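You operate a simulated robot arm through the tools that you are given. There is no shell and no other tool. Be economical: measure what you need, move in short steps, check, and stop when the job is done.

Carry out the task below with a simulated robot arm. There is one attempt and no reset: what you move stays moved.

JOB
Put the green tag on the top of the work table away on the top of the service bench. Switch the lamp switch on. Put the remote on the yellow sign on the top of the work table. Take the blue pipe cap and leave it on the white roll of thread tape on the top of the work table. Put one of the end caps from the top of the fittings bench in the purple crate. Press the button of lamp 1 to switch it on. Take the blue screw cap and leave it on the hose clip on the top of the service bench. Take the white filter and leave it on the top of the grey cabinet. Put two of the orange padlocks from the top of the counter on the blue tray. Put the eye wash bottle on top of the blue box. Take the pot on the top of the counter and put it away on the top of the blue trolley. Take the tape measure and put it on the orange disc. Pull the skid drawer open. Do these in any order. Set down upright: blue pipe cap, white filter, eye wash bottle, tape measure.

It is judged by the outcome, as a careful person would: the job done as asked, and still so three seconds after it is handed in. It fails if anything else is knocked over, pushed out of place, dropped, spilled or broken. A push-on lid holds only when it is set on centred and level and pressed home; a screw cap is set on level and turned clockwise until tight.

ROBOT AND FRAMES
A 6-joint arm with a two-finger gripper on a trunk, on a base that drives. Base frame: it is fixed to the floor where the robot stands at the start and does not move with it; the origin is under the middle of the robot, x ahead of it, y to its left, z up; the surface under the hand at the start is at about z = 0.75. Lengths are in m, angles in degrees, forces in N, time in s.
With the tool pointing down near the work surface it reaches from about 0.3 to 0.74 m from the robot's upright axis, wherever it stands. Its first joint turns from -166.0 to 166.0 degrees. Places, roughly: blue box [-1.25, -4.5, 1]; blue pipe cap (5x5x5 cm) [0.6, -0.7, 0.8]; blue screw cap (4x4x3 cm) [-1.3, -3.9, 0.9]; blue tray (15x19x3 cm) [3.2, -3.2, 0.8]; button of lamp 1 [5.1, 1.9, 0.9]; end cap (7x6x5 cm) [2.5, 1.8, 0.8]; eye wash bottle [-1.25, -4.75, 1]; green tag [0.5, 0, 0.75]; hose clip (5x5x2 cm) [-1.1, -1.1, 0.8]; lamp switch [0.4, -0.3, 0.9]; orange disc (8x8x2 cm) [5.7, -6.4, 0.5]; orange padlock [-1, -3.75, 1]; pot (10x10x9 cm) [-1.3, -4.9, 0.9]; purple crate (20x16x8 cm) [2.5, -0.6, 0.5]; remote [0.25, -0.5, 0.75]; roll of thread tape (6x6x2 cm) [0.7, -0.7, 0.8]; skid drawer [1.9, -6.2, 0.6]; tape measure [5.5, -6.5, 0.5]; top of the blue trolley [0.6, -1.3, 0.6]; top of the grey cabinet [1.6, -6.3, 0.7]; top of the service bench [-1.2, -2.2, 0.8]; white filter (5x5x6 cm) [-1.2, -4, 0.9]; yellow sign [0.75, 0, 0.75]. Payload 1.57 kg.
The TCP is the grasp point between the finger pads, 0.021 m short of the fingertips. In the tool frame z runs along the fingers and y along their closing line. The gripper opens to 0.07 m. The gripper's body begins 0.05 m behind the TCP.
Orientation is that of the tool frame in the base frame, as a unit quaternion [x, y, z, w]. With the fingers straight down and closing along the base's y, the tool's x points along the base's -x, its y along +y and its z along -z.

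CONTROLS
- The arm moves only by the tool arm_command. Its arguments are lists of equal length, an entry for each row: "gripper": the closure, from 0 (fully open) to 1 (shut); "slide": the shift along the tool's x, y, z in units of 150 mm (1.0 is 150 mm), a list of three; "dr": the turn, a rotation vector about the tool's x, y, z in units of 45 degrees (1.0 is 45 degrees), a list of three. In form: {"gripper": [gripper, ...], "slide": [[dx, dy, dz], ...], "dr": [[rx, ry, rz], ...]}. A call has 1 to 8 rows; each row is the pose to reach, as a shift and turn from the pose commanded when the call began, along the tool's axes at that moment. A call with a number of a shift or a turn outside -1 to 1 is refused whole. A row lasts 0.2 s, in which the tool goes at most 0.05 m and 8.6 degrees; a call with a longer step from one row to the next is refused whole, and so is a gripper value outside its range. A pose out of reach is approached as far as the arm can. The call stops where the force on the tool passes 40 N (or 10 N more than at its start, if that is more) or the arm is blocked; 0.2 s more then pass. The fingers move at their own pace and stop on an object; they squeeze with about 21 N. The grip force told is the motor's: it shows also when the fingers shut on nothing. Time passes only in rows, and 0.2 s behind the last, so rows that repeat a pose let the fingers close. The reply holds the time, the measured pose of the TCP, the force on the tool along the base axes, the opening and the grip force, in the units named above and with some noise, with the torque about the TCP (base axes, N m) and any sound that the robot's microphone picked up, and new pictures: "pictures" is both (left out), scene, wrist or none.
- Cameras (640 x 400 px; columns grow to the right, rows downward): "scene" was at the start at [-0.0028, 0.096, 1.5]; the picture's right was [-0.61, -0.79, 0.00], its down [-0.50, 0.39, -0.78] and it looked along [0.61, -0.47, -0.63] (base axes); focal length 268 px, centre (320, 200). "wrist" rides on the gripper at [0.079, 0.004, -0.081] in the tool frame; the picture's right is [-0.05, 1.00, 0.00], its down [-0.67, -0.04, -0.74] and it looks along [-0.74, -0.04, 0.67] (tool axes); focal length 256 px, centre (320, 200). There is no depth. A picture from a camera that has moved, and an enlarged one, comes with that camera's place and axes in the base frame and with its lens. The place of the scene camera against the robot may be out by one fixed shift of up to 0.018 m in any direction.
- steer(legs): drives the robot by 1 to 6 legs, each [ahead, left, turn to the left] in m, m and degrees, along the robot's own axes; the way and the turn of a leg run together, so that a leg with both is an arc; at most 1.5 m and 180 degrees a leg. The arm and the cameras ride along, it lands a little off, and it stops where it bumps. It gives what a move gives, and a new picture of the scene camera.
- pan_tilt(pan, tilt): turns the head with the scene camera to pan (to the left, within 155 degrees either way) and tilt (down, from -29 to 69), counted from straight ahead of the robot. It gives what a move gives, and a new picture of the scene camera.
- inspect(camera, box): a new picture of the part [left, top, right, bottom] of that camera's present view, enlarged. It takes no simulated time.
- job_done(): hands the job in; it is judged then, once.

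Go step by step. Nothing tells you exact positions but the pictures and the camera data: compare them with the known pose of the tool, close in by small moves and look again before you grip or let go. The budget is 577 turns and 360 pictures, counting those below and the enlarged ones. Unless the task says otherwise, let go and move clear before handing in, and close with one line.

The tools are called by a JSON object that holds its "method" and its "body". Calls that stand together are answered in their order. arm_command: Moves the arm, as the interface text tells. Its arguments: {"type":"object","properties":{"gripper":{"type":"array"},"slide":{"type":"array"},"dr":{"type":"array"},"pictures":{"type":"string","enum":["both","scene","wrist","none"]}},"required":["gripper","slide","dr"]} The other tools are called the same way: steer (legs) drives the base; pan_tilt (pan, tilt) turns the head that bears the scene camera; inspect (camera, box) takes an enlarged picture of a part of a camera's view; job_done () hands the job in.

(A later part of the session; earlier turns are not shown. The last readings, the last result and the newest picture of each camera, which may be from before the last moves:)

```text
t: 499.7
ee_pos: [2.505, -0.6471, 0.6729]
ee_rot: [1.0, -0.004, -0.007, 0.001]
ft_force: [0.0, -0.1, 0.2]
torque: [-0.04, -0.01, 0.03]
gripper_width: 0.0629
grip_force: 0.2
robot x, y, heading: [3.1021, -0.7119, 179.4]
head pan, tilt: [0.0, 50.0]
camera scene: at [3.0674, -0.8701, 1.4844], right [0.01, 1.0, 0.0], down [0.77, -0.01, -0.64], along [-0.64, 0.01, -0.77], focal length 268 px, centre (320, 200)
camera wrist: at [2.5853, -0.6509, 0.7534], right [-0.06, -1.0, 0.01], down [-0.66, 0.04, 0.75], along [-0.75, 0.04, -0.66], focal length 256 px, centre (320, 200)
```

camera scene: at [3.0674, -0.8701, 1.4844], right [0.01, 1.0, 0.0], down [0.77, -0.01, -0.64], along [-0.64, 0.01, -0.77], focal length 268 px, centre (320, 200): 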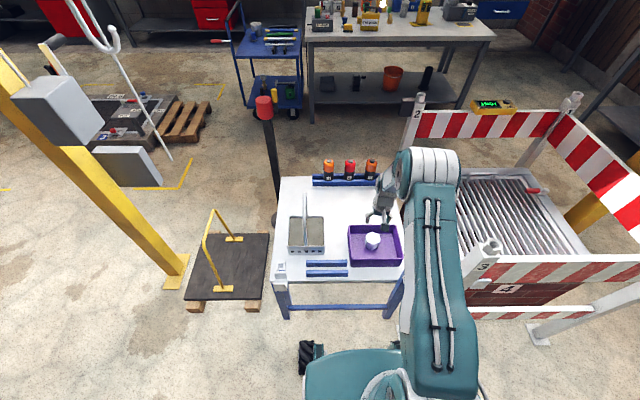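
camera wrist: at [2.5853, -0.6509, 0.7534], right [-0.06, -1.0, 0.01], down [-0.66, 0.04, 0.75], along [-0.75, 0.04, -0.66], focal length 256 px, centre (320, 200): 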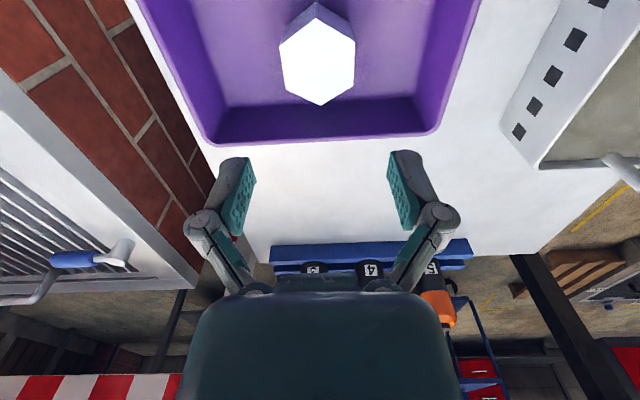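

End cap is in the crate. Now to lamp 1: lift the arm and go back through the gap northwards.

{"method": "arm_command", "body": {"gripper": [0, 0, 0, 0], "slide": [[0, 0, -0.3], [0, 0, -0.6], [0.1, 0, -0.85], [0.2, 0, -1]], "dr": [[0, 0, 0], [0, 0, 0], [0, 0, 0], [0, 0, 0]], "pictures": "none"}}

{"method": "arm_command", "body": {"gripper": [0, 0, 0, 0, 0, 0], "slide": [[0.1, 0, -0.3], [0.2, 0, -0.5], [0.3, 0, -0.75], [0.5, 0, -0.95], [0.75, 0, -1], [1, 0, -1]], "dr": [[0, 0, 0], [0, 0, 0], [0, 0, 0], [0, 0, 0], [0, 0, 0], [0, 0, 0]], "pictures": "none"}}

{"method": "arm_command", "body": {"gripper": [1, 1, 1, 1], "slide": [[0.1, 0, -0.3], [0.2, 0, -0.5], [0.3, 0, -0.7], [0.4, 0, -0.85]], "dr": [[0, 0, 0], [0, 0, 0], [0, 0, 0], [0, 0, 0]], "pictures": "none"}}

{"method": "steer", "body": {"legs": [[-0.13, 0, 0], [0, 0, -89.4]]}}

```text
t: 500.7
ee_pos: [2.5395, -0.6472, 0.82]
ee_rot: [1.0, -0.004, -0.007, 0.003]
ft_force: [-0.6, -0.8, -0.1]
torque: [-0.02, 0.01, -0.01]
gripper_width: 0.07
grip_force: 0.0
robot x, y, heading: [3.101, -0.7101, 179.3]
head pan, tilt: [0.0, 50.0]
```

```text
t: 502.1
ee_pos: [2.6931, -0.6476, 0.9709]
ee_rot: [1.0, -0.004, -0.007, 0.003]
ft_force: [-0.6, -0.3, -0.2]
torque: [-0.01, -0.02, -0.01]
gripper_width: 0.0701
grip_force: 0.1
robot x, y, heading: [3.0989, -0.7107, 179.5]
head pan, tilt: [0.0, 50.0]
```

```text
t: 503.1
ee_pos: [2.7521, -0.6483, 1.0969]
ee_rot: [1.0, -0.005, -0.006, 0.002]
ft_force: [0.4, 0.3, 0.1]
torque: [0.0, 0.01, -0.02]
gripper_width: 0.0
grip_force: 21.1
robot x, y, heading: [3.0993, -0.7095, 179.2]
head pan, tilt: [0.0, 50.0]
```

```text
t: 508.2
ee_pos: [3.2885, -0.3625, 1.0981]
ee_rot: [-0.705, 0.709, 0.008, 0.003]
ft_force: [-0.2, 0.1, 0.3]
torque: [-0.02, -0.01, 0.01]
gripper_width: 0.0
grip_force: 21.2
robot x, y, heading: [3.2239, -0.7089, 89.8]
head pan, tilt: [0.0, 50.0]
camera scene: at [3.0613, -0.698, 1.4844], right [1.0, -0.01, 0.0], down [0.0, -0.77, -0.64], along [0.0, 0.64, -0.77], focal length 268 px, centre (320, 200)
```

scene: 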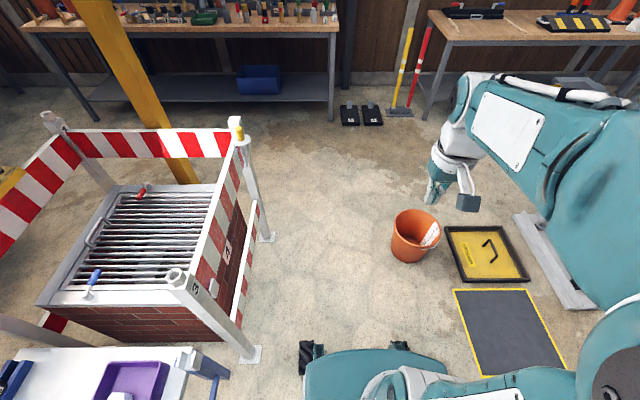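

{"method": "steer", "body": {"legs": [[0, 0.095, 0.2], [0.75, 0, 0]]}}

```text
t: 513.1
ee_pos: [3.1829, 0.4031, 1.0975]
ee_rot: [0.712, -0.702, -0.008, -0.005]
ft_force: [0.8, 0.7, 0.1]
torque: [0.01, 0.02, -0.02]
gripper_width: 0.0
grip_force: 20.9
robot x, y, heading: [3.1267, 0.0528, 90.6]
head pan, tilt: [0.0, 50.0]
camera scene: at [2.9614, 0.0628, 1.4845], right [1.0, 0.01, 0.0], down [0.01, -0.77, -0.64], along [-0.01, 0.64, -0.77], focal length 268 px, centre (320, 200)
```

scene: 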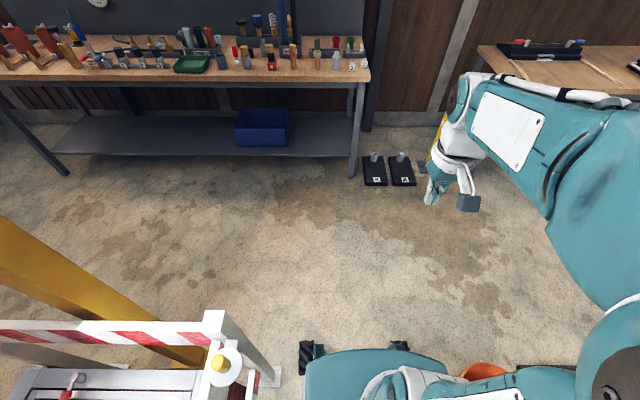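

{"method": "steer", "body": {"legs": [[0.8, 0, -0.6], [0, -1.3, 0]]}}

{"method": "pan_tilt", "body": {"pan": -30, "tilt": 30}}

```text
t: 523.3
ee_pos: [4.4494, 1.1966, 1.0972]
ee_rot: [-0.706, 0.708, 0.008, 0.004]
ft_force: [-0.8, 0.4, -1.0]
torque: [0.0, 0.0, 0.02]
gripper_width: 0.0002
grip_force: 21.4
robot x, y, heading: [4.3897, 0.8468, 90.0]
head pan, tilt: [0.0, 50.0]
camera scene: at [4.2223, 0.8596, 1.4843], right [1.0, 0.0, 0.0], down [0.0, -0.77, -0.64], along [0.0, 0.64, -0.77], focal length 268 px, centre (320, 200)
```

scene: 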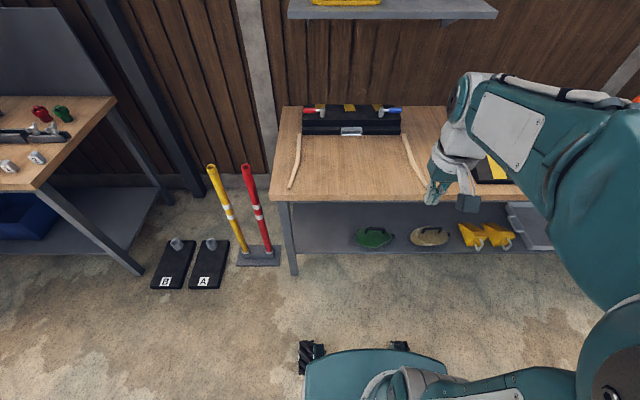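

```text
t: 524.3
ee_pos: [4.4493, 1.1961, 1.0968]
ee_rot: [-0.706, 0.708, 0.006, 0.004]
ft_force: [-0.7, -0.1, -0.7]
torque: [0.02, 0.03, 0.02]
gripper_width: 0.0
grip_force: 20.9
robot x, y, heading: [4.3898, 0.8417, 90.1]
head pan, tilt: [-30.0, 30.0]
camera scene: at [4.2687, 0.8609, 1.5139], right [0.87, -0.5, 0.0], down [-0.25, -0.43, -0.87], along [0.43, 0.75, -0.5], focal length 268 px, centre (320, 200)
```

scene: 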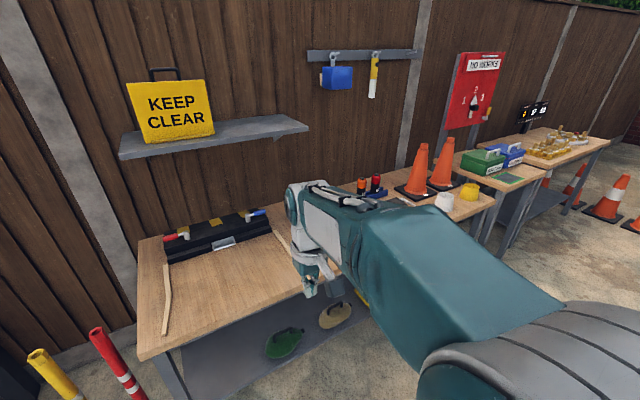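

{"method": "inspect", "body": {"camera": "scene", "box": [330, 150, 490, 230]}}

```text
4.00 times, centred on (410, 190) of scene
camera zoom: at [4.2687, 0.8609, 1.5139], right [0.87, -0.5, 0.0], down [-0.25, -0.43, -0.87], along [0.43, 0.75, -0.5], focal length 1073 px, centre (-40, 240)
```

zoom: 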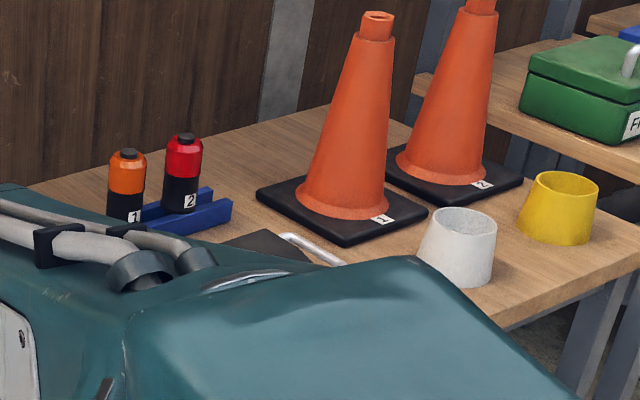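

{"method": "steer", "body": {"legs": [[0, -0.62, 0], [0.26, 0, 0]]}}

{"method": "pan_tilt", "body": {"pan": 5, "tilt": 45}}

```text
t: 529.2
ee_pos: [5.0675, 1.4528, 1.0965]
ee_rot: [0.708, -0.706, -0.007, -0.004]
ft_force: [-0.5, 0.2, 0.6]
torque: [-0.01, 0.0, -0.01]
gripper_width: 0.0002
grip_force: 21.3
robot x, y, heading: [5.0104, 1.102, 89.7]
head pan, tilt: [-30.0, 30.0]
camera scene: at [4.8878, 1.1168, 1.5139], right [0.87, -0.5, 0.0], down [-0.25, -0.43, -0.87], along [0.43, 0.75, -0.5], focal length 268 px, centre (320, 200)
```

scene: 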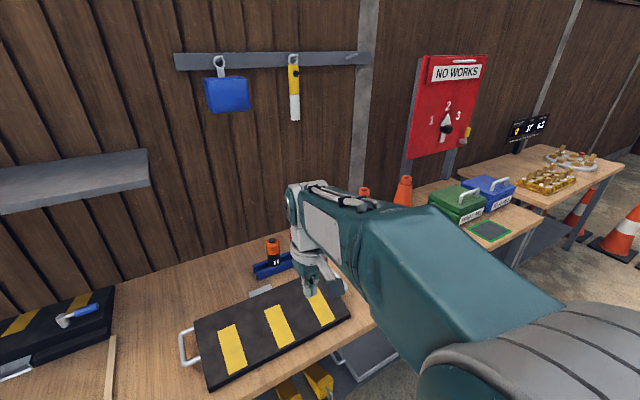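

```text
t: 530.2
ee_pos: [5.0672, 1.4522, 1.0962]
ee_rot: [0.708, -0.706, -0.006, -0.005]
ft_force: [0.2, -0.2, -0.6]
torque: [0.0, 0.02, -0.01]
gripper_width: 0.0002
grip_force: 20.9
robot x, y, heading: [5.0075, 1.1024, 90.3]
head pan, tilt: [5.0, 45.0]
camera scene: at [4.8364, 1.1195, 1.4914], right [1.0, 0.09, 0.0], down [0.06, -0.7, -0.71], along [-0.06, 0.7, -0.71], focal length 268 px, centre (320, 200)
```

scene: 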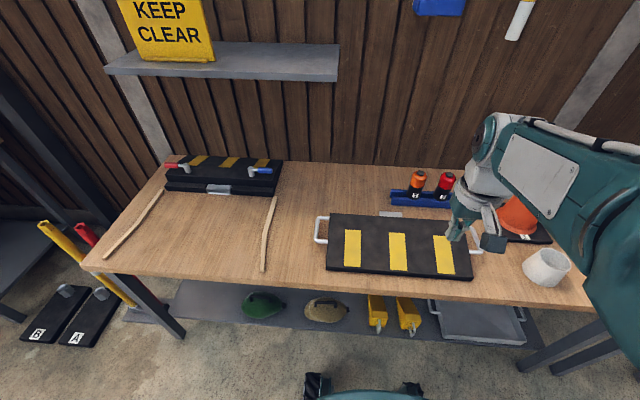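

{"method": "arm_command", "body": {"gripper": [1, 1, 1, 1, 1], "slide": [[-0.2, -0.05, 0], [-0.4, -0.1, 0], [-0.6, -0.15, 0], [-0.8, -0.2, 0], [-1, -0.25, 0]], "dr": [[0, -0.1, 0], [0, -0.2, 0], [0, -0.3, 0], [0, -0.4, 0], [0, -0.444, 0]], "pictures": "wrist"}}

{"method": "inspect", "body": {"camera": "scene", "box": [380, 150, 480, 220]}}

```text
t: 531.4
ee_pos: [5.1026, 1.6042, 1.0999]
ee_rot: [0.696, -0.694, -0.131, -0.126]
ft_force: [0.3, -0.5, 0.1]
torque: [0.02, 0.0, -0.03]
gripper_width: 0.0
grip_force: 20.9
robot x, y, heading: [5.0134, 1.1034, 90.0]
head pan, tilt: [5.0, 45.0]
camera wrist: at [5.0989, 1.501, 1.1481], right [-1.0, 0.05, 0.02], down [0.04, 0.36, 0.93], along [0.04, 0.93, -0.36], focal length 256 px, centre (320, 200)
```

wrist: 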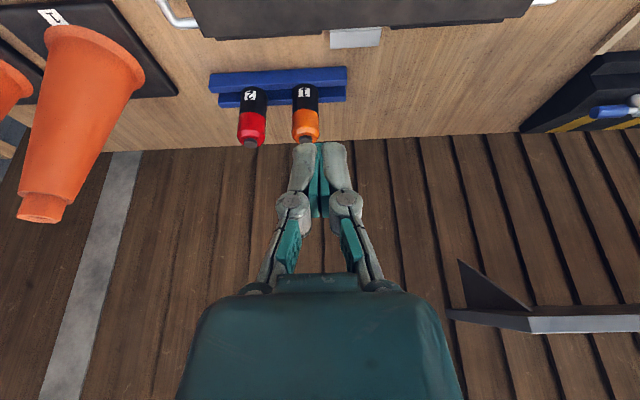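

```text
5.71 times, centred on (430, 185) of scene
camera zoom: at [4.8369, 1.12, 1.4914], right [1.0, 0.09, 0.0], down [0.06, -0.7, -0.71], along [-0.06, 0.7, -0.71], focal length 1533 px, centre (-309, 286)
```

zoom: 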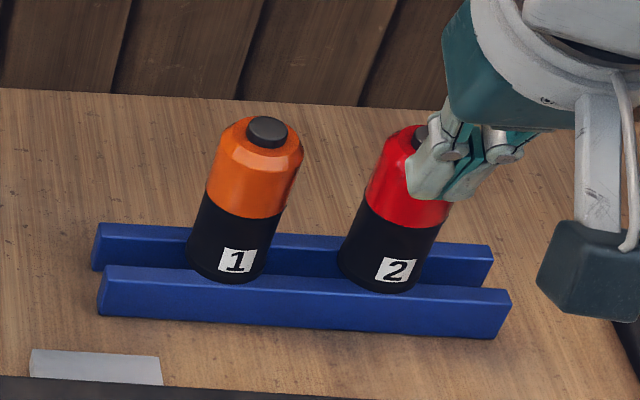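

{"method": "steer", "body": {"legs": [[0.05, 0, 0]]}}

{"method": "arm_command", "body": {"gripper": [1, 1, 1, 1], "slide": [[-0.17, -0.07, 0.15], [-0.34, -0.15, 0.3], [-0.5, -0.23, 0.42], [-0.6, -0.25, 0.55]], "dr": [[0, -0.06, 0], [0, -0.12, 0], [0, -0.18, 0], [0, -0.18, 0]], "pictures": "wrist"}}

```text
t: 532.3
ee_pos: [5.1023, 1.652, 1.0993]
ee_rot: [0.696, -0.695, -0.13, -0.126]
ft_force: [-0.1, -0.4, 0.0]
torque: [0.01, 0.03, -0.03]
gripper_width: 0.0002
grip_force: 21.5
robot x, y, heading: [5.0104, 1.1537, 90.2]
head pan, tilt: [5.0, 45.0]
camera scene: at [4.8367, 1.169, 1.4914], right [1.0, 0.09, 0.0], down [0.06, -0.7, -0.71], along [-0.06, 0.7, -0.71], focal length 268 px, centre (320, 200)
```

scene: 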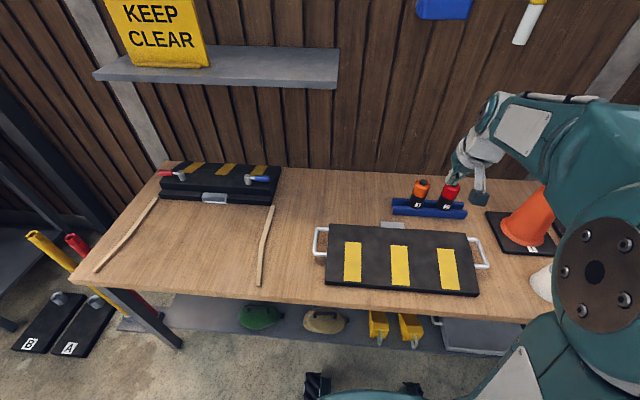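

```text
t: 533.3
ee_pos: [5.1405, 1.7626, 1.0552]
ee_rot: [0.685, -0.684, -0.178, -0.175]
ft_force: [0.0, -0.1, 0.6]
torque: [0.0, 0.0, 0.01]
gripper_width: 0.0
grip_force: 21.0
robot x, y, heading: [5.0079, 1.1555, 90.1]
head pan, tilt: [5.0, 45.0]
camera wrist: at [5.1353, 1.6547, 1.088], right [-1.0, 0.04, 0.03], down [0.04, 0.22, 0.97], along [0.04, 0.97, -0.22], focal length 256 px, centre (320, 200)
```

wrist: 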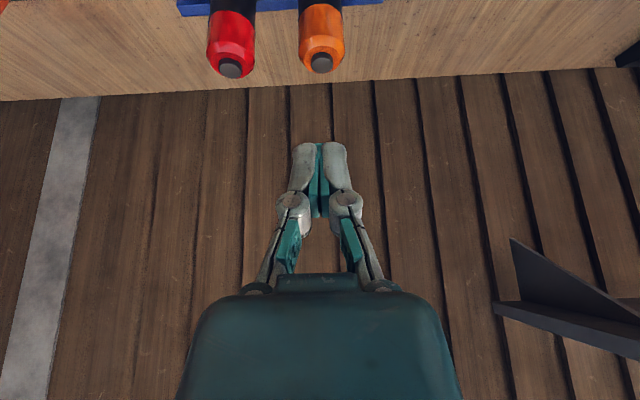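

{"method": "arm_command", "body": {"gripper": [1, 1, 1, 1], "slide": [[-0.15, 0.01, 0.15], [-0.3, 0.01, 0.4], [-0.3, 0.01, 0.7], [-0.29, 0.01, 1.0]], "dr": [[0, 0, 0], [0, 0, 0], [0, 0, 0], [0, 0, 0]], "pictures": "wrist"}}

{"method": "inspect", "body": {"camera": "scene", "box": [380, 150, 480, 220]}}

```text
t: 534.3
ee_pos: [5.1337, 1.8731, 0.9452]
ee_rot: [0.685, -0.684, -0.179, -0.176]
ft_force: [0.9, -0.3, 0.9]
torque: [-0.06, 0.01, 0.01]
gripper_width: 0.0002
grip_force: 20.9
robot x, y, heading: [5.005, 1.1532, 90.2]
head pan, tilt: [5.0, 45.0]
camera wrist: at [5.1291, 1.7657, 0.9783], right [-1.0, 0.04, 0.03], down [0.04, 0.22, 0.97], along [0.04, 0.97, -0.22], focal length 256 px, centre (320, 200)
```

wrist: 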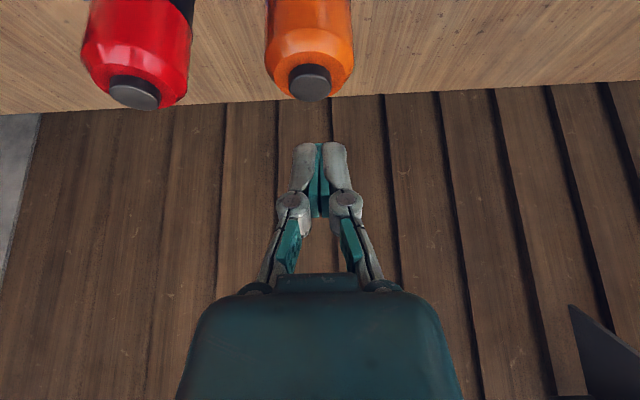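

```text
5.71 times, centred on (430, 185) of scene
camera zoom: at [4.8369, 1.1702, 1.4913], right [1.0, 0.09, 0.0], down [0.06, -0.71, -0.71], along [-0.06, 0.7, -0.71], focal length 1533 px, centre (-309, 286)
```

zoom: 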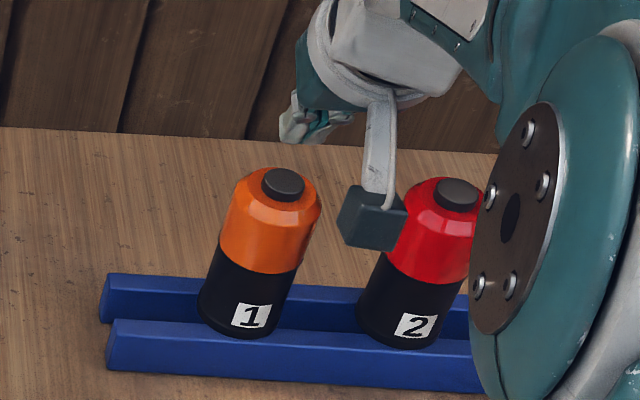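

{"method": "arm_command", "body": {"gripper": [1, 1, 1], "slide": [[-0.05, -0.03, 0.1], [-0.03, -0.03, 0.2], [0.017, -0.03, 0.295]], "dr": [[0, 0, 0], [0, 0, 0], [0, 0, 0]], "pictures": "none"}}

{"method": "inspect", "body": {"camera": "scene", "box": [380, 150, 480, 220]}}

{"method": "inspect", "body": {"camera": "wrist", "box": [240, 80, 400, 240]}}

```text
t: 535.1
ee_pos: [5.1394, 1.8968, 0.9063]
ee_rot: [0.685, -0.684, -0.179, -0.175]
ft_force: [0.0, -0.1, 0.6]
torque: [0.0, 0.02, 0.01]
gripper_width: 0.006
grip_force: 21.2
robot x, y, heading: [5.0068, 1.1533, 90.4]
head pan, tilt: [5.0, 45.0]
heard: click
```

```text
5.71 times, centred on (430, 185) of scene
camera zoom: at [4.8369, 1.1702, 1.4914], right [1.0, 0.09, 0.0], down [0.06, -0.71, -0.71], along [-0.06, 0.7, -0.71], focal length 1533 px, centre (-309, 286)
```

zoom: 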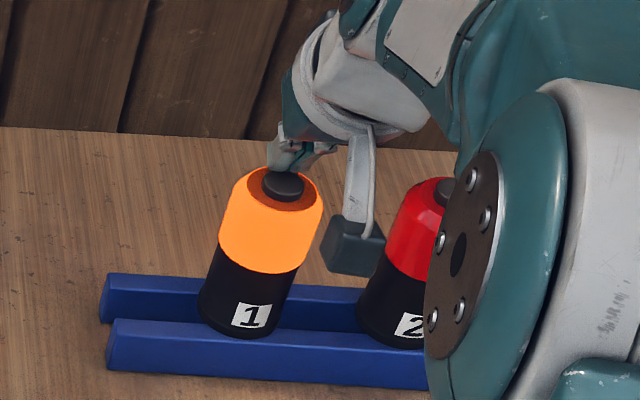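

```text
2.50 times, centred on (320, 160) of wrist
camera zoom: at [5.1362, 1.7881, 0.939], right [-1.0, 0.04, 0.03], down [0.04, 0.22, 0.97], along [0.04, 0.97, -0.22], focal length 640 px, centre (320, 300)
```

zoom: 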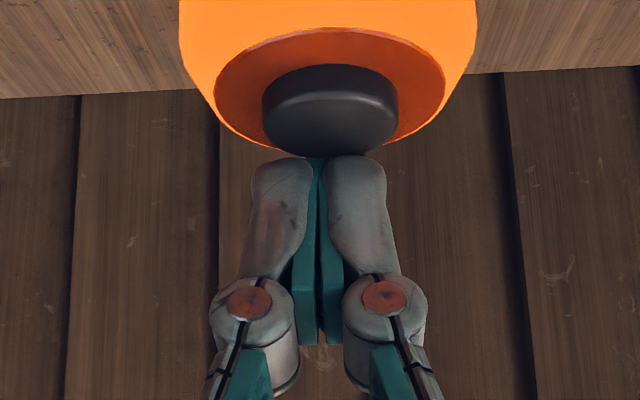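

Lamp 1 clicked on and is glowing. I'll retract straight up.

{"method": "arm_command", "body": {"gripper": [1, 1, 1, 1], "slide": [[-0.05, 0, -0.1], [-0.14, 0, -0.25], [-0.25, 0, -0.45], [-0.3, 0, -0.7]], "dr": [[0, 0, 0], [0, 0, 0], [0, 0, 0], [0, 0, 0]], "pictures": "none"}}

{"method": "inspect", "body": {"camera": "scene", "box": [380, 150, 480, 220]}}

```text
t: 536.1
ee_pos: [5.1422, 1.8842, 1.0186]
ee_rot: [0.685, -0.684, -0.178, -0.174]
ft_force: [-0.2, 0.1, -0.3]
torque: [-0.03, 0.03, 0.0]
gripper_width: 0.0
grip_force: 21.1
robot x, y, heading: [5.0088, 1.1501, 90.0]
head pan, tilt: [5.0, 45.0]
```

```text
5.71 times, centred on (430, 185) of scene
camera zoom: at [4.8368, 1.1703, 1.4914], right [1.0, 0.09, 0.0], down [0.06, -0.71, -0.71], along [-0.06, 0.7, -0.71], focal length 1533 px, centre (-309, 286)
```

zoom: 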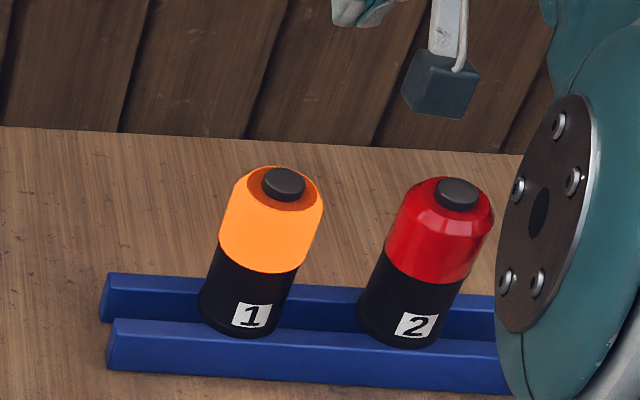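

{"method": "arm_command", "body": {"gripper": [1, 1, 1, 1, 1, 1], "slide": [[0.1, 0, -0.1], [0.3, 0, -0.2], [0.5, 0, -0.25], [0.7, 0, -0.3], [0.85, 0, -0.3], [1, 0, -0.3]], "dr": [[0, 0, 0], [0, 0.15, 0], [0, 0.3, 0], [0, 0.45, 0], [0, 0.6, 0], [0, 0.63, 0]], "pictures": "none"}}

{"method": "arm_command", "body": {"gripper": [1, 1, 1, 1, 1], "slide": [[0.25, 0, 0], [0.5, 0, 0], [0.75, 0, 0], [1, 0, 0], [1, 0, 0]], "dr": [[0, 0, 0], [0, 0, 0], [0, 0, 0], [0, 0, 0], [0, 0, 0]], "pictures": "none"}}

{"method": "steer", "body": {"legs": [[-0.27, 0, 0], [0, 1.2, 0], [0, 0.66, 0]]}}

```text
t: 537.5
ee_pos: [5.1435, 1.7345, 0.9844]
ee_rot: [0.708, -0.706, -0.004, -0.001]
ft_force: [0.4, -0.6, 0.6]
torque: [-0.01, -0.04, -0.02]
gripper_width: 0.0003
grip_force: 21.2
robot x, y, heading: [5.0044, 1.1491, 90.2]
head pan, tilt: [5.0, 45.0]
```

```text
t: 538.7
ee_pos: [5.144, 1.5839, 0.9819]
ee_rot: [0.708, -0.706, -0.005, -0.002]
ft_force: [0.0, 1.3, -0.5]
torque: [0.0, -0.02, -0.02]
gripper_width: 0.0001
grip_force: 21.3
robot x, y, heading: [5.0072, 1.1504, 90.1]
head pan, tilt: [5.0, 45.0]
```

```text
t: 549.3
ee_pos: [3.3489, 1.3327, 0.9815]
ee_rot: [-0.701, 0.713, 0.005, 0.002]
ft_force: [0.0, 0.6, -0.5]
torque: [-0.01, -0.03, 0.0]
gripper_width: 0.0
grip_force: 20.9
robot x, y, heading: [3.2029, 0.901, 89.0]
head pan, tilt: [5.0, 45.0]
camera scene: at [3.0357, 0.9235, 1.4916], right [1.0, 0.07, 0.0], down [0.05, -0.71, -0.71], along [-0.05, 0.7, -0.71], focal length 268 px, centre (320, 200)
```

scene: 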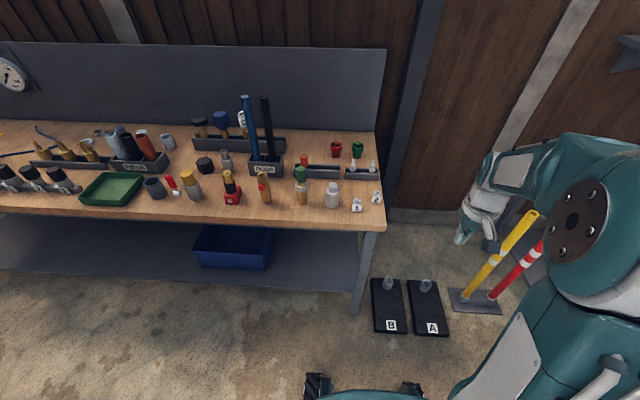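

{"method": "steer", "body": {"legs": [[0, 0.075, 1.0], [-0.75, 0, 0]]}}

```text
t: 554.0
ee_pos: [3.2689, 0.5826, 0.9816]
ee_rot: [0.711, -0.704, -0.005, -0.002]
ft_force: [0.2, -0.5, -0.2]
torque: [0.01, -0.01, 0.01]
gripper_width: 0.0001
grip_force: 20.4
robot x, y, heading: [3.1391, 0.1535, 90.6]
head pan, tilt: [5.0, 45.0]
camera scene: at [2.9651, 0.1666, 1.4915], right [1.0, 0.1, 0.0], down [0.07, -0.7, -0.71], along [-0.07, 0.7, -0.71], focal length 268 px, centre (320, 200)
```

scene: 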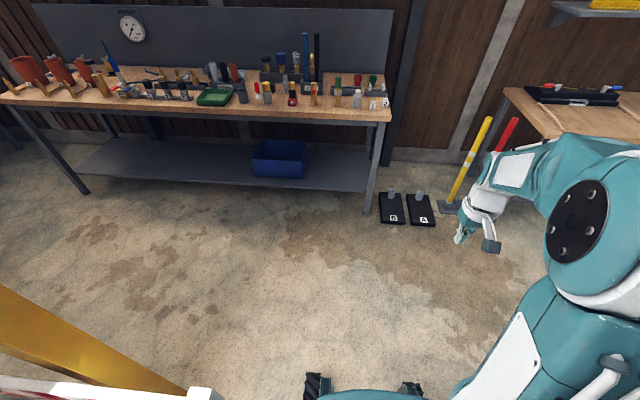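

{"method": "steer", "body": {"legs": [[-0.9, 0, -0.6], [-1.4, 0, 0], [0, 0, 90], [0.95, 0, 0]]}}

```text
t: 573.8
ee_pos: [1.7986, -2.1287, 0.9824]
ee_rot: [0.999, 0.045, -0.006, 0.002]
ft_force: [0.4, -0.4, 0.4]
torque: [0.01, 0.01, 0.0]
gripper_width: 0.0001
grip_force: 20.6
robot x, y, heading: [2.2399, -2.2256, -174.9]
head pan, tilt: [5.0, 45.0]
camera scene: at [2.2199, -2.3936, 1.4913], right [-0.17, 0.98, 0.0], down [0.7, 0.12, -0.71], along [-0.7, -0.12, -0.71], focal length 268 px, centre (320, 200)
```

scene: 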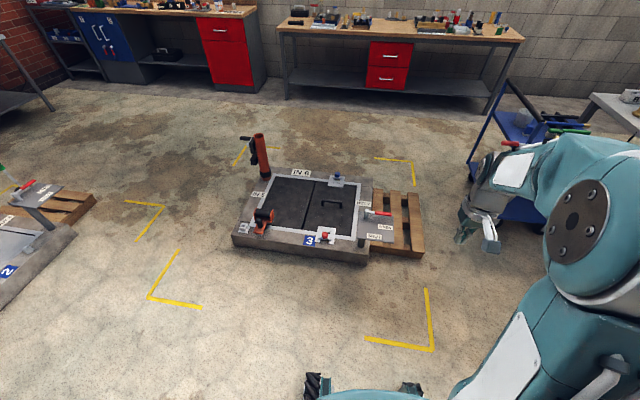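

{"method": "steer", "body": {"legs": [[0, 0, -5.1], [0, 1.35, 0], [1.4, 0, 0], [0.8, 0, 0]]}}

```text
t: 591.5
ee_pos: [-0.3861, -3.4054, 0.9815]
ee_rot: [1.0, 0.001, -0.004, 0.002]
ft_force: [0.2, 0.9, 0.2]
torque: [-0.03, 0.01, 0.01]
gripper_width: 0.0
grip_force: 21.3
robot x, y, heading: [0.0453, -3.5402, -179.9]
head pan, tilt: [5.0, 45.0]
camera scene: at [0.0117, -3.7055, 1.4914], right [-0.09, 1.0, 0.0], down [0.71, 0.06, -0.71], along [-0.7, -0.06, -0.71], focal length 268 px, centre (320, 200)
```

scene: 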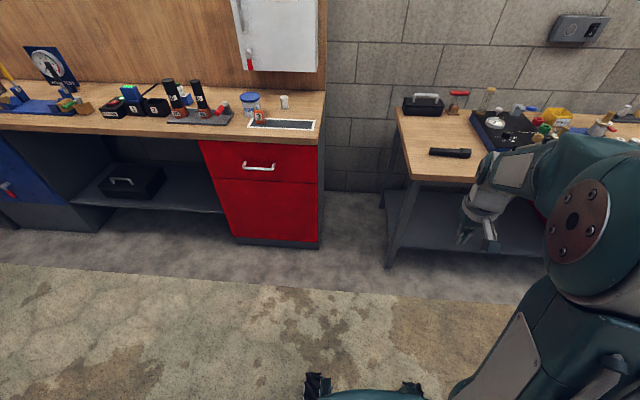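

{"method": "arm_command", "body": {"gripper": [0, 0], "slide": [[0, 0, -0.25], [0, 0, -0.5]], "dr": [[0, 0, 0], [0, 0, 0]], "pictures": "none"}}

{"method": "steer", "body": {"legs": [[0, 0.5, 0], [0.64, 0, 0]]}}

{"method": "arm_command", "body": {"gripper": [0, 0, 0], "slide": [[-0.1, 0.2, 0], [-0.2, 0.4, 0], [-0.3, 0.6, 0]], "dr": [[0, 0, 0], [0, 0, 0], [0, 0, 0]], "pictures": "wrist"}}

```text
t: 592.1
ee_pos: [-0.3823, -3.4041, 1.0566]
ee_rot: [1.0, 0.001, -0.004, 0.002]
ft_force: [-0.2, 0.9, 0.2]
torque: [0.03, -0.01, 0.0]
gripper_width: 0.0702
grip_force: 0.0
robot x, y, heading: [0.0438, -3.5352, -180.1]
head pan, tilt: [5.0, 45.0]
```

```text
t: 598.2
ee_pos: [-1.012, -3.9052, 1.0568]
ee_rot: [1.0, -0.002, -0.006, 0.002]
ft_force: [-0.2, -0.2, -0.1]
torque: [-0.01, 0.02, -0.03]
gripper_width: 0.07
grip_force: 0.1
robot x, y, heading: [-0.5841, -4.038, 179.9]
head pan, tilt: [5.0, 45.0]
camera scene: at [-0.6193, -4.2087, 1.4914], right [-0.08, 1.0, 0.0], down [0.71, 0.06, -0.71], along [-0.7, -0.06, -0.71], focal length 268 px, centre (320, 200)
```

scene: 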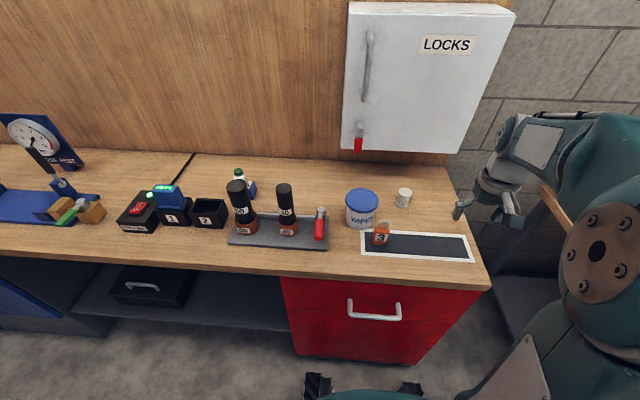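

```text
t: 599.0
ee_pos: [-1.0584, -3.9947, 1.0556]
ee_rot: [1.0, -0.002, -0.005, 0.002]
ft_force: [-0.5, -0.1, 0.7]
torque: [0.01, 0.04, -0.02]
gripper_width: 0.0701
grip_force: 0.0
robot x, y, heading: [-0.5834, -4.0425, 179.6]
head pan, tilt: [5.0, 45.0]
camera wrist: at [-0.9776, -3.9994, 1.1376], right [-0.06, -1.0, 0.0], down [-0.66, 0.04, 0.75], along [-0.75, 0.04, -0.66], focal length 256 px, centre (320, 200)
```

wrist: 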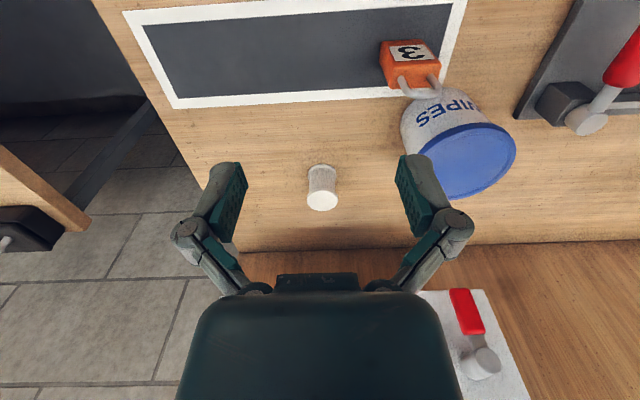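

{"method": "arm_command", "body": {"gripper": [0, 0, 0, 0, 0], "slide": [[-0.25, 0, 0], [-0.5, 0, 0], [-0.75, -0.02, 0], [-1, -0.03, 0.05], [-1, -0.03, 0.25]], "dr": [[0, 0, 0], [0, 0, 0], [0, 0, 0], [0, 0, 0], [0, 0, 0]], "pictures": "wrist"}}

```text
t: 600.2
ee_pos: [-1.2069, -3.9858, 1.0248]
ee_rot: [1.0, -0.002, -0.005, 0.002]
ft_force: [0.5, 0.3, 0.0]
torque: [0.01, 0.01, -0.01]
gripper_width: 0.07
grip_force: 0.0
robot x, y, heading: [-0.5818, -4.0433, 179.6]
head pan, tilt: [5.0, 45.0]
camera wrist: at [-1.1267, -3.9902, 1.1046], right [-0.06, -1.0, 0.0], down [-0.66, 0.04, 0.75], along [-0.75, 0.04, -0.66], focal length 256 px, centre (320, 200)
```

wrist: 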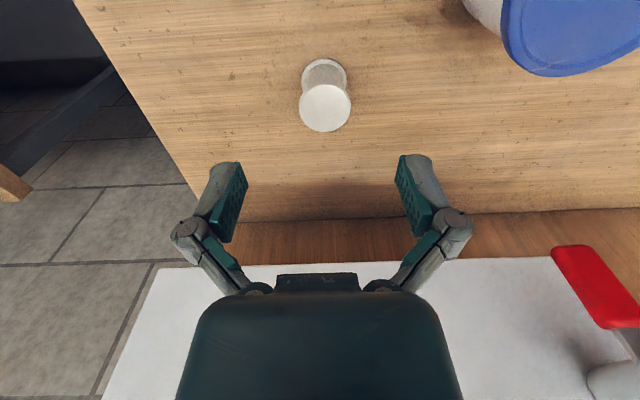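

{"method": "arm_command", "body": {"gripper": [0.1, 0.1, 0.1, 0.1, 0.1, 1, 1, 1], "slide": [[-0.144, 0.02, 0.2], [-0.144, 0.02, 0.4], [-0.144, 0.02, 0.6], [-0.144, 0.02, 0.75], [-0.144, 0.02, 0.86], [-0.144, 0.02, 0.86], [-0.144, 0.02, 0.86], [-0.144, 0.02, 0.86]], "dr": [[0, 0, 0], [0, 0, 0], [0, 0, 0], [0, 0, 0], [0, 0, 0], [0, 0, 0], [0, 0, 0], [0, 0, 0]], "pictures": "wrist"}}

```text
t: 602.0
ee_pos: [-1.23, -3.9914, 0.8937]
ee_rot: [1.0, -0.002, -0.005, 0.003]
ft_force: [0.9, 0.0, -0.3]
torque: [0.0, 0.0, 0.0]
gripper_width: 0.0394
grip_force: 20.9
robot x, y, heading: [-0.5846, -4.0411, 179.9]
head pan, tilt: [5.0, 45.0]
camera wrist: at [-1.1502, -3.9957, 0.9748], right [-0.06, -1.0, 0.0], down [-0.66, 0.04, 0.75], along [-0.75, 0.04, -0.66], focal length 256 px, centre (320, 200)
```

wrist: 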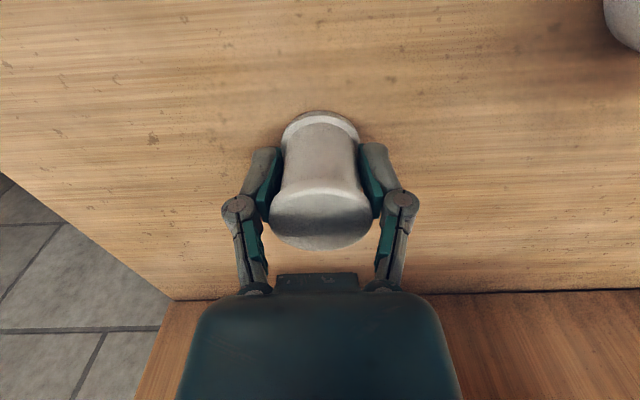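

{"method": "arm_command", "body": {"gripper": [1, 1, 1, 1, 1, 1], "slide": [[0, 0, -0.1], [0, 0, -0.3], [0.1, 0, -0.55], [0.3, 0, -0.8], [0.6, 0, -0.95], [0.9, 0, -1]], "dr": [[0, 0, 0], [0, 0, 0], [0, 0, 0], [0, 0, 0], [0, 0, 0], [0, 0, 0]], "pictures": "none"}}

{"method": "steer", "body": {"legs": [[-0.65, 0, 0], [0, 1.0, 0]]}}

{"method": "pan_tilt", "body": {"pan": 130, "tilt": 25}}

```text
refused: row 5 steps farther than a row can; nothing moved
```

```text
t: 610.3
ee_pos: [-0.6183, -4.966, 0.894]
ee_rot: [1.0, -0.021, -0.005, 0.002]
ft_force: [-0.3, 0.0, -0.1]
torque: [0.0, 0.01, 0.02]
gripper_width: 0.0395
grip_force: 21.1
robot x, y, heading: [0.0249, -5.0385, 177.6]
head pan, tilt: [5.0, 45.0]
camera scene: at [-0.0177, -5.2059, 1.4915], right [-0.05, 1.0, 0.0], down [0.71, 0.03, -0.71], along [-0.71, -0.03, -0.71], focal length 268 px, centre (320, 200)
```

scene: 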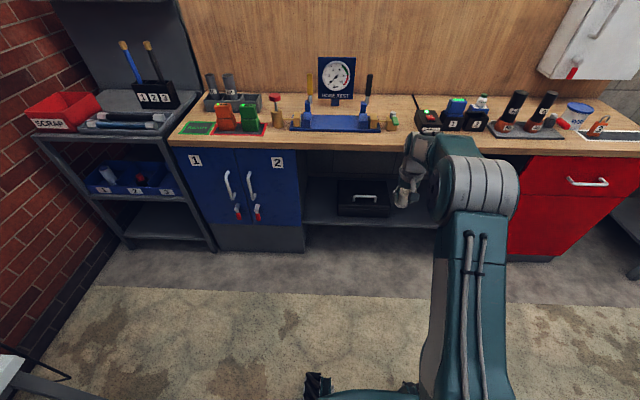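

```text
t: 612.3
ee_pos: [-0.6173, -4.9666, 0.8941]
ee_rot: [1.0, -0.021, -0.005, 0.002]
ft_force: [-0.4, -0.5, 0.4]
torque: [-0.03, -0.01, -0.02]
gripper_width: 0.0393
grip_force: 21.0
robot x, y, heading: [0.0219, -5.0445, 177.8]
head pan, tilt: [130.0, 25.0]
camera scene: at [0.1197, -5.277, 1.5221], right [-0.79, -0.61, 0.0], down [-0.26, 0.34, -0.91], along [0.55, -0.72, -0.42], focal length 268 px, centre (320, 200)
```

scene: 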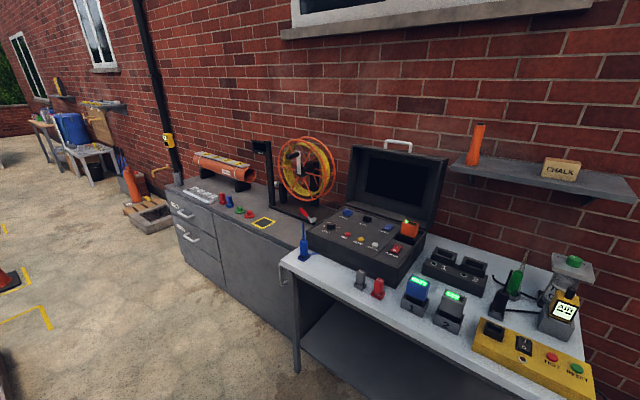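

The arm move was refused, so the drive carried the filter out at counter height. I'll check that nothing was disturbed.

{"method": "pan_tilt", "body": {"pan": -25, "tilt": 30}}

{"method": "inspect", "body": {"camera": "scene", "box": [250, 80, 450, 230]}}

{"method": "inspect", "body": {"camera": "wrist", "box": [200, 50, 440, 300]}}

```text
t: 614.7
ee_pos: [-0.6177, -4.9664, 0.8946]
ee_rot: [1.0, -0.021, -0.005, 0.002]
ft_force: [0.1, 0.2, -0.7]
torque: [0.03, 0.0, -0.01]
gripper_width: 0.0391
grip_force: 21.0
robot x, y, heading: [0.027, -5.0397, 177.9]
head pan, tilt: [-25.0, 30.0]
camera scene: at [-0.0169, -5.1623, 1.5139], right [0.46, 0.89, 0.0], down [0.45, -0.23, -0.87], along [-0.77, 0.4, -0.5], focal length 268 px, centre (320, 200)
```

scene: 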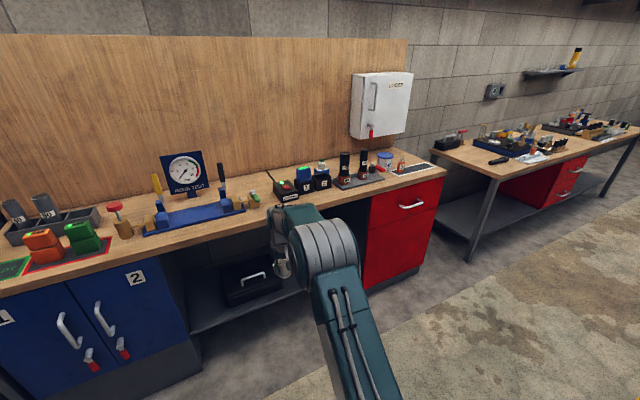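

```text
2.67 times, centred on (350, 155) of scene
camera zoom: at [-0.0169, -5.1623, 1.5139], right [0.46, 0.89, 0.0], down [0.45, -0.23, -0.87], along [-0.77, 0.4, -0.5], focal length 716 px, centre (240, 320)
```

zoom: 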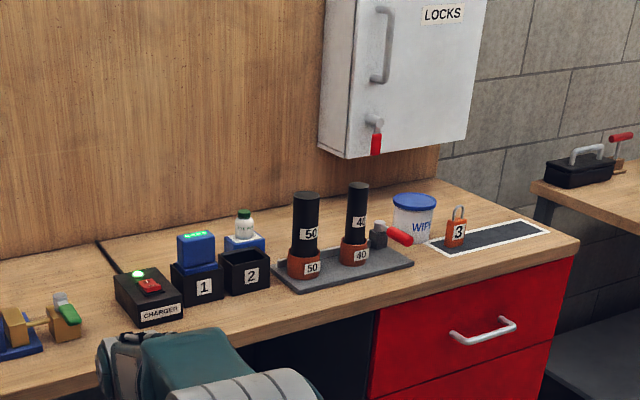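

```text
1.60 times, centred on (320, 175) of wrist
camera zoom: at [-0.5385, -4.9738, 0.9754], right [-0.09, -1.0, 0.0], down [-0.66, 0.07, 0.75], along [-0.75, 0.07, -0.66], focal length 410 px, centre (320, 240)
```

zoom: 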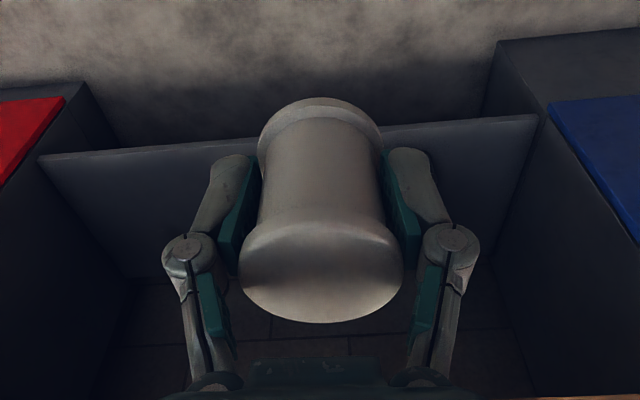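

{"method": "arm_command", "body": {"gripper": [1, 1, 1, 1, 1, 1, 1], "slide": [[0, 0, -0.2], [0, 0, -0.45], [0.1, 0, -0.65], [0.3, 0, -0.8], [0.5, 0, -0.95], [0.75, 0, -1], [1, 0, -1]], "dr": [[0, 0, 0], [0, 0, 0], [0, 0, 0], [0, 0, 0], [0, 0, 0], [0, 0, 0], [0, 0, 0]], "pictures": "none"}}

```text
t: 616.3
ee_pos: [-0.4645, -4.973, 1.0404]
ee_rot: [1.0, -0.02, -0.005, 0.002]
ft_force: [-1.4, 0.2, -1.1]
torque: [-0.02, 0.01, -0.03]
gripper_width: 0.0393
grip_force: 21.1
robot x, y, heading: [0.0236, -5.0393, 177.8]
head pan, tilt: [-25.0, 30.0]
```

{"method": "steer", "body": {"legs": [[0, 0, 92], [0, 0.7, 0]]}}

{"method": "pan_tilt", "body": {"pan": 35, "tilt": 40}}

```text
t: 624.2
ee_pos: [0.7142, -5.5077, 1.0413]
ee_rot: [0.689, 0.725, -0.002, 0.005]
ft_force: [-0.6, 0.2, -0.9]
torque: [0.0, 0.0, -0.01]
gripper_width: 0.0389
grip_force: 21.1
robot x, y, heading: [0.7408, -5.012, -87.2]
head pan, tilt: [-25.0, 30.0]
camera scene: at [0.8429, -5.0373, 1.5141], right [-0.93, 0.38, 0.0], down [0.19, 0.46, -0.87], along [-0.33, -0.8, -0.5], focal length 268 px, centre (320, 200)
```

scene: 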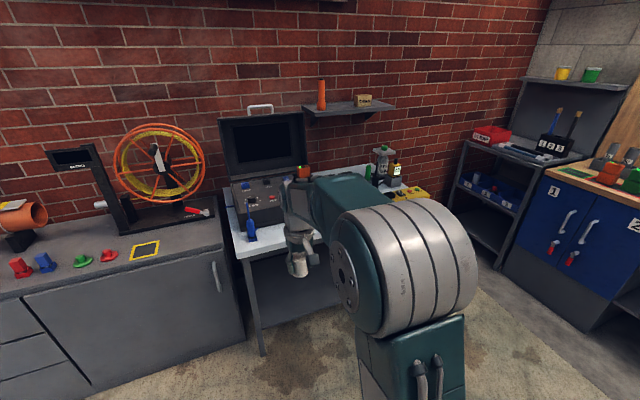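

```text
t: 625.5
ee_pos: [0.7163, -5.5076, 1.0411]
ee_rot: [0.69, 0.724, -0.003, 0.005]
ft_force: [-0.1, -0.7, -0.2]
torque: [-0.03, 0.01, 0.01]
gripper_width: 0.0394
grip_force: 21.1
robot x, y, heading: [0.7382, -5.0153, -87.1]
head pan, tilt: [35.0, 40.0]
camera scene: at [0.932, -5.0205, 1.4986], right [-0.79, -0.61, 0.0], down [-0.39, 0.51, -0.77], along [0.47, -0.6, -0.64], focal length 268 px, centre (320, 200)
```

scene: 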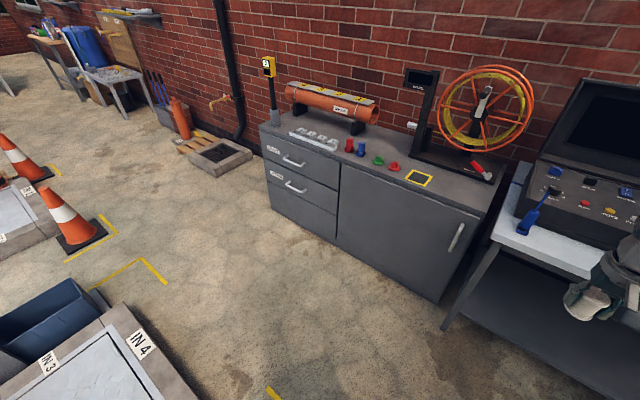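

{"method": "inspect", "body": {"camera": "scene", "box": [250, 80, 510, 240]}}

```text
2.46 times, centred on (380, 160) of scene
camera zoom: at [0.932, -5.0205, 1.4986], right [-0.79, -0.61, 0.0], down [-0.39, 0.51, -0.77], along [0.47, -0.6, -0.64], focal length 660 px, centre (172, 298)
```

zoom: 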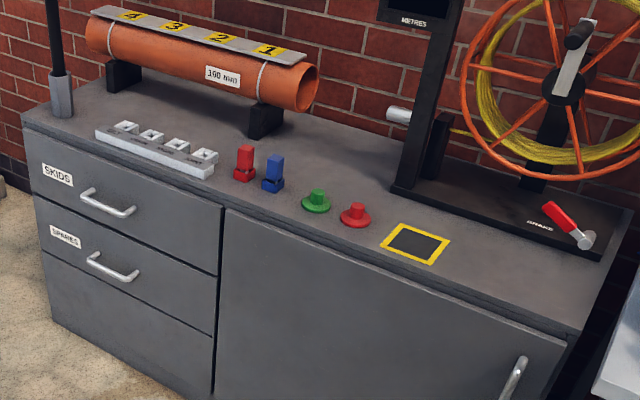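

{"method": "steer", "body": {"legs": [[0.5, 0, -2.8], [0, 0.36, 0]]}}

{"method": "pan_tilt", "body": {"pan": 10, "tilt": 45}}

```text
t: 630.4
ee_pos: [1.0669, -5.9942, 1.0411]
ee_rot: [0.705, 0.709, -0.001, 0.005]
ft_force: [-0.2, 0.6, -0.7]
torque: [0.04, 0.01, 0.02]
gripper_width: 0.0394
grip_force: 21.3
robot x, y, heading: [1.1148, -5.5021, -89.6]
head pan, tilt: [35.0, 40.0]
camera scene: at [1.3037, -5.5179, 1.4991], right [-0.82, -0.58, 0.0], down [-0.37, 0.53, -0.77], along [0.44, -0.62, -0.64], focal length 268 px, centre (320, 200)
```

scene: 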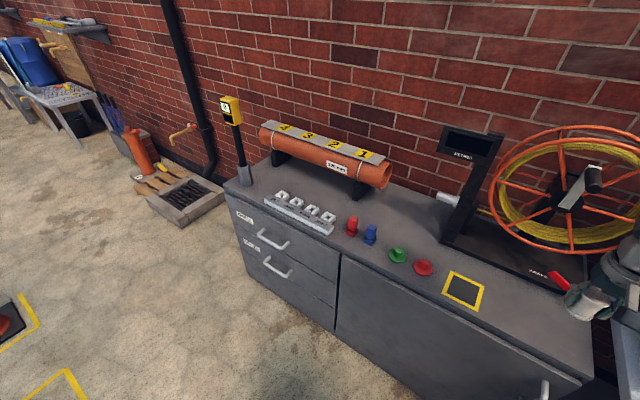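

```text
t: 631.3
ee_pos: [1.0698, -5.9942, 1.0413]
ee_rot: [0.705, 0.709, -0.002, 0.004]
ft_force: [-0.1, 0.0, -1.0]
torque: [-0.01, 0.01, 0.0]
gripper_width: 0.0393
grip_force: 20.7
robot x, y, heading: [1.1131, -5.5038, -89.7]
head pan, tilt: [10.0, 45.0]
camera scene: at [1.2725, -5.5286, 1.4913], right [-0.98, -0.18, 0.0], down [-0.13, 0.7, -0.71], along [0.13, -0.69, -0.71], focal length 268 px, centre (320, 200)
```

scene: 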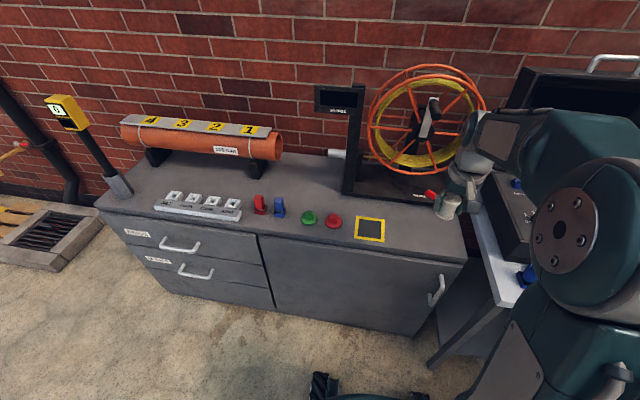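

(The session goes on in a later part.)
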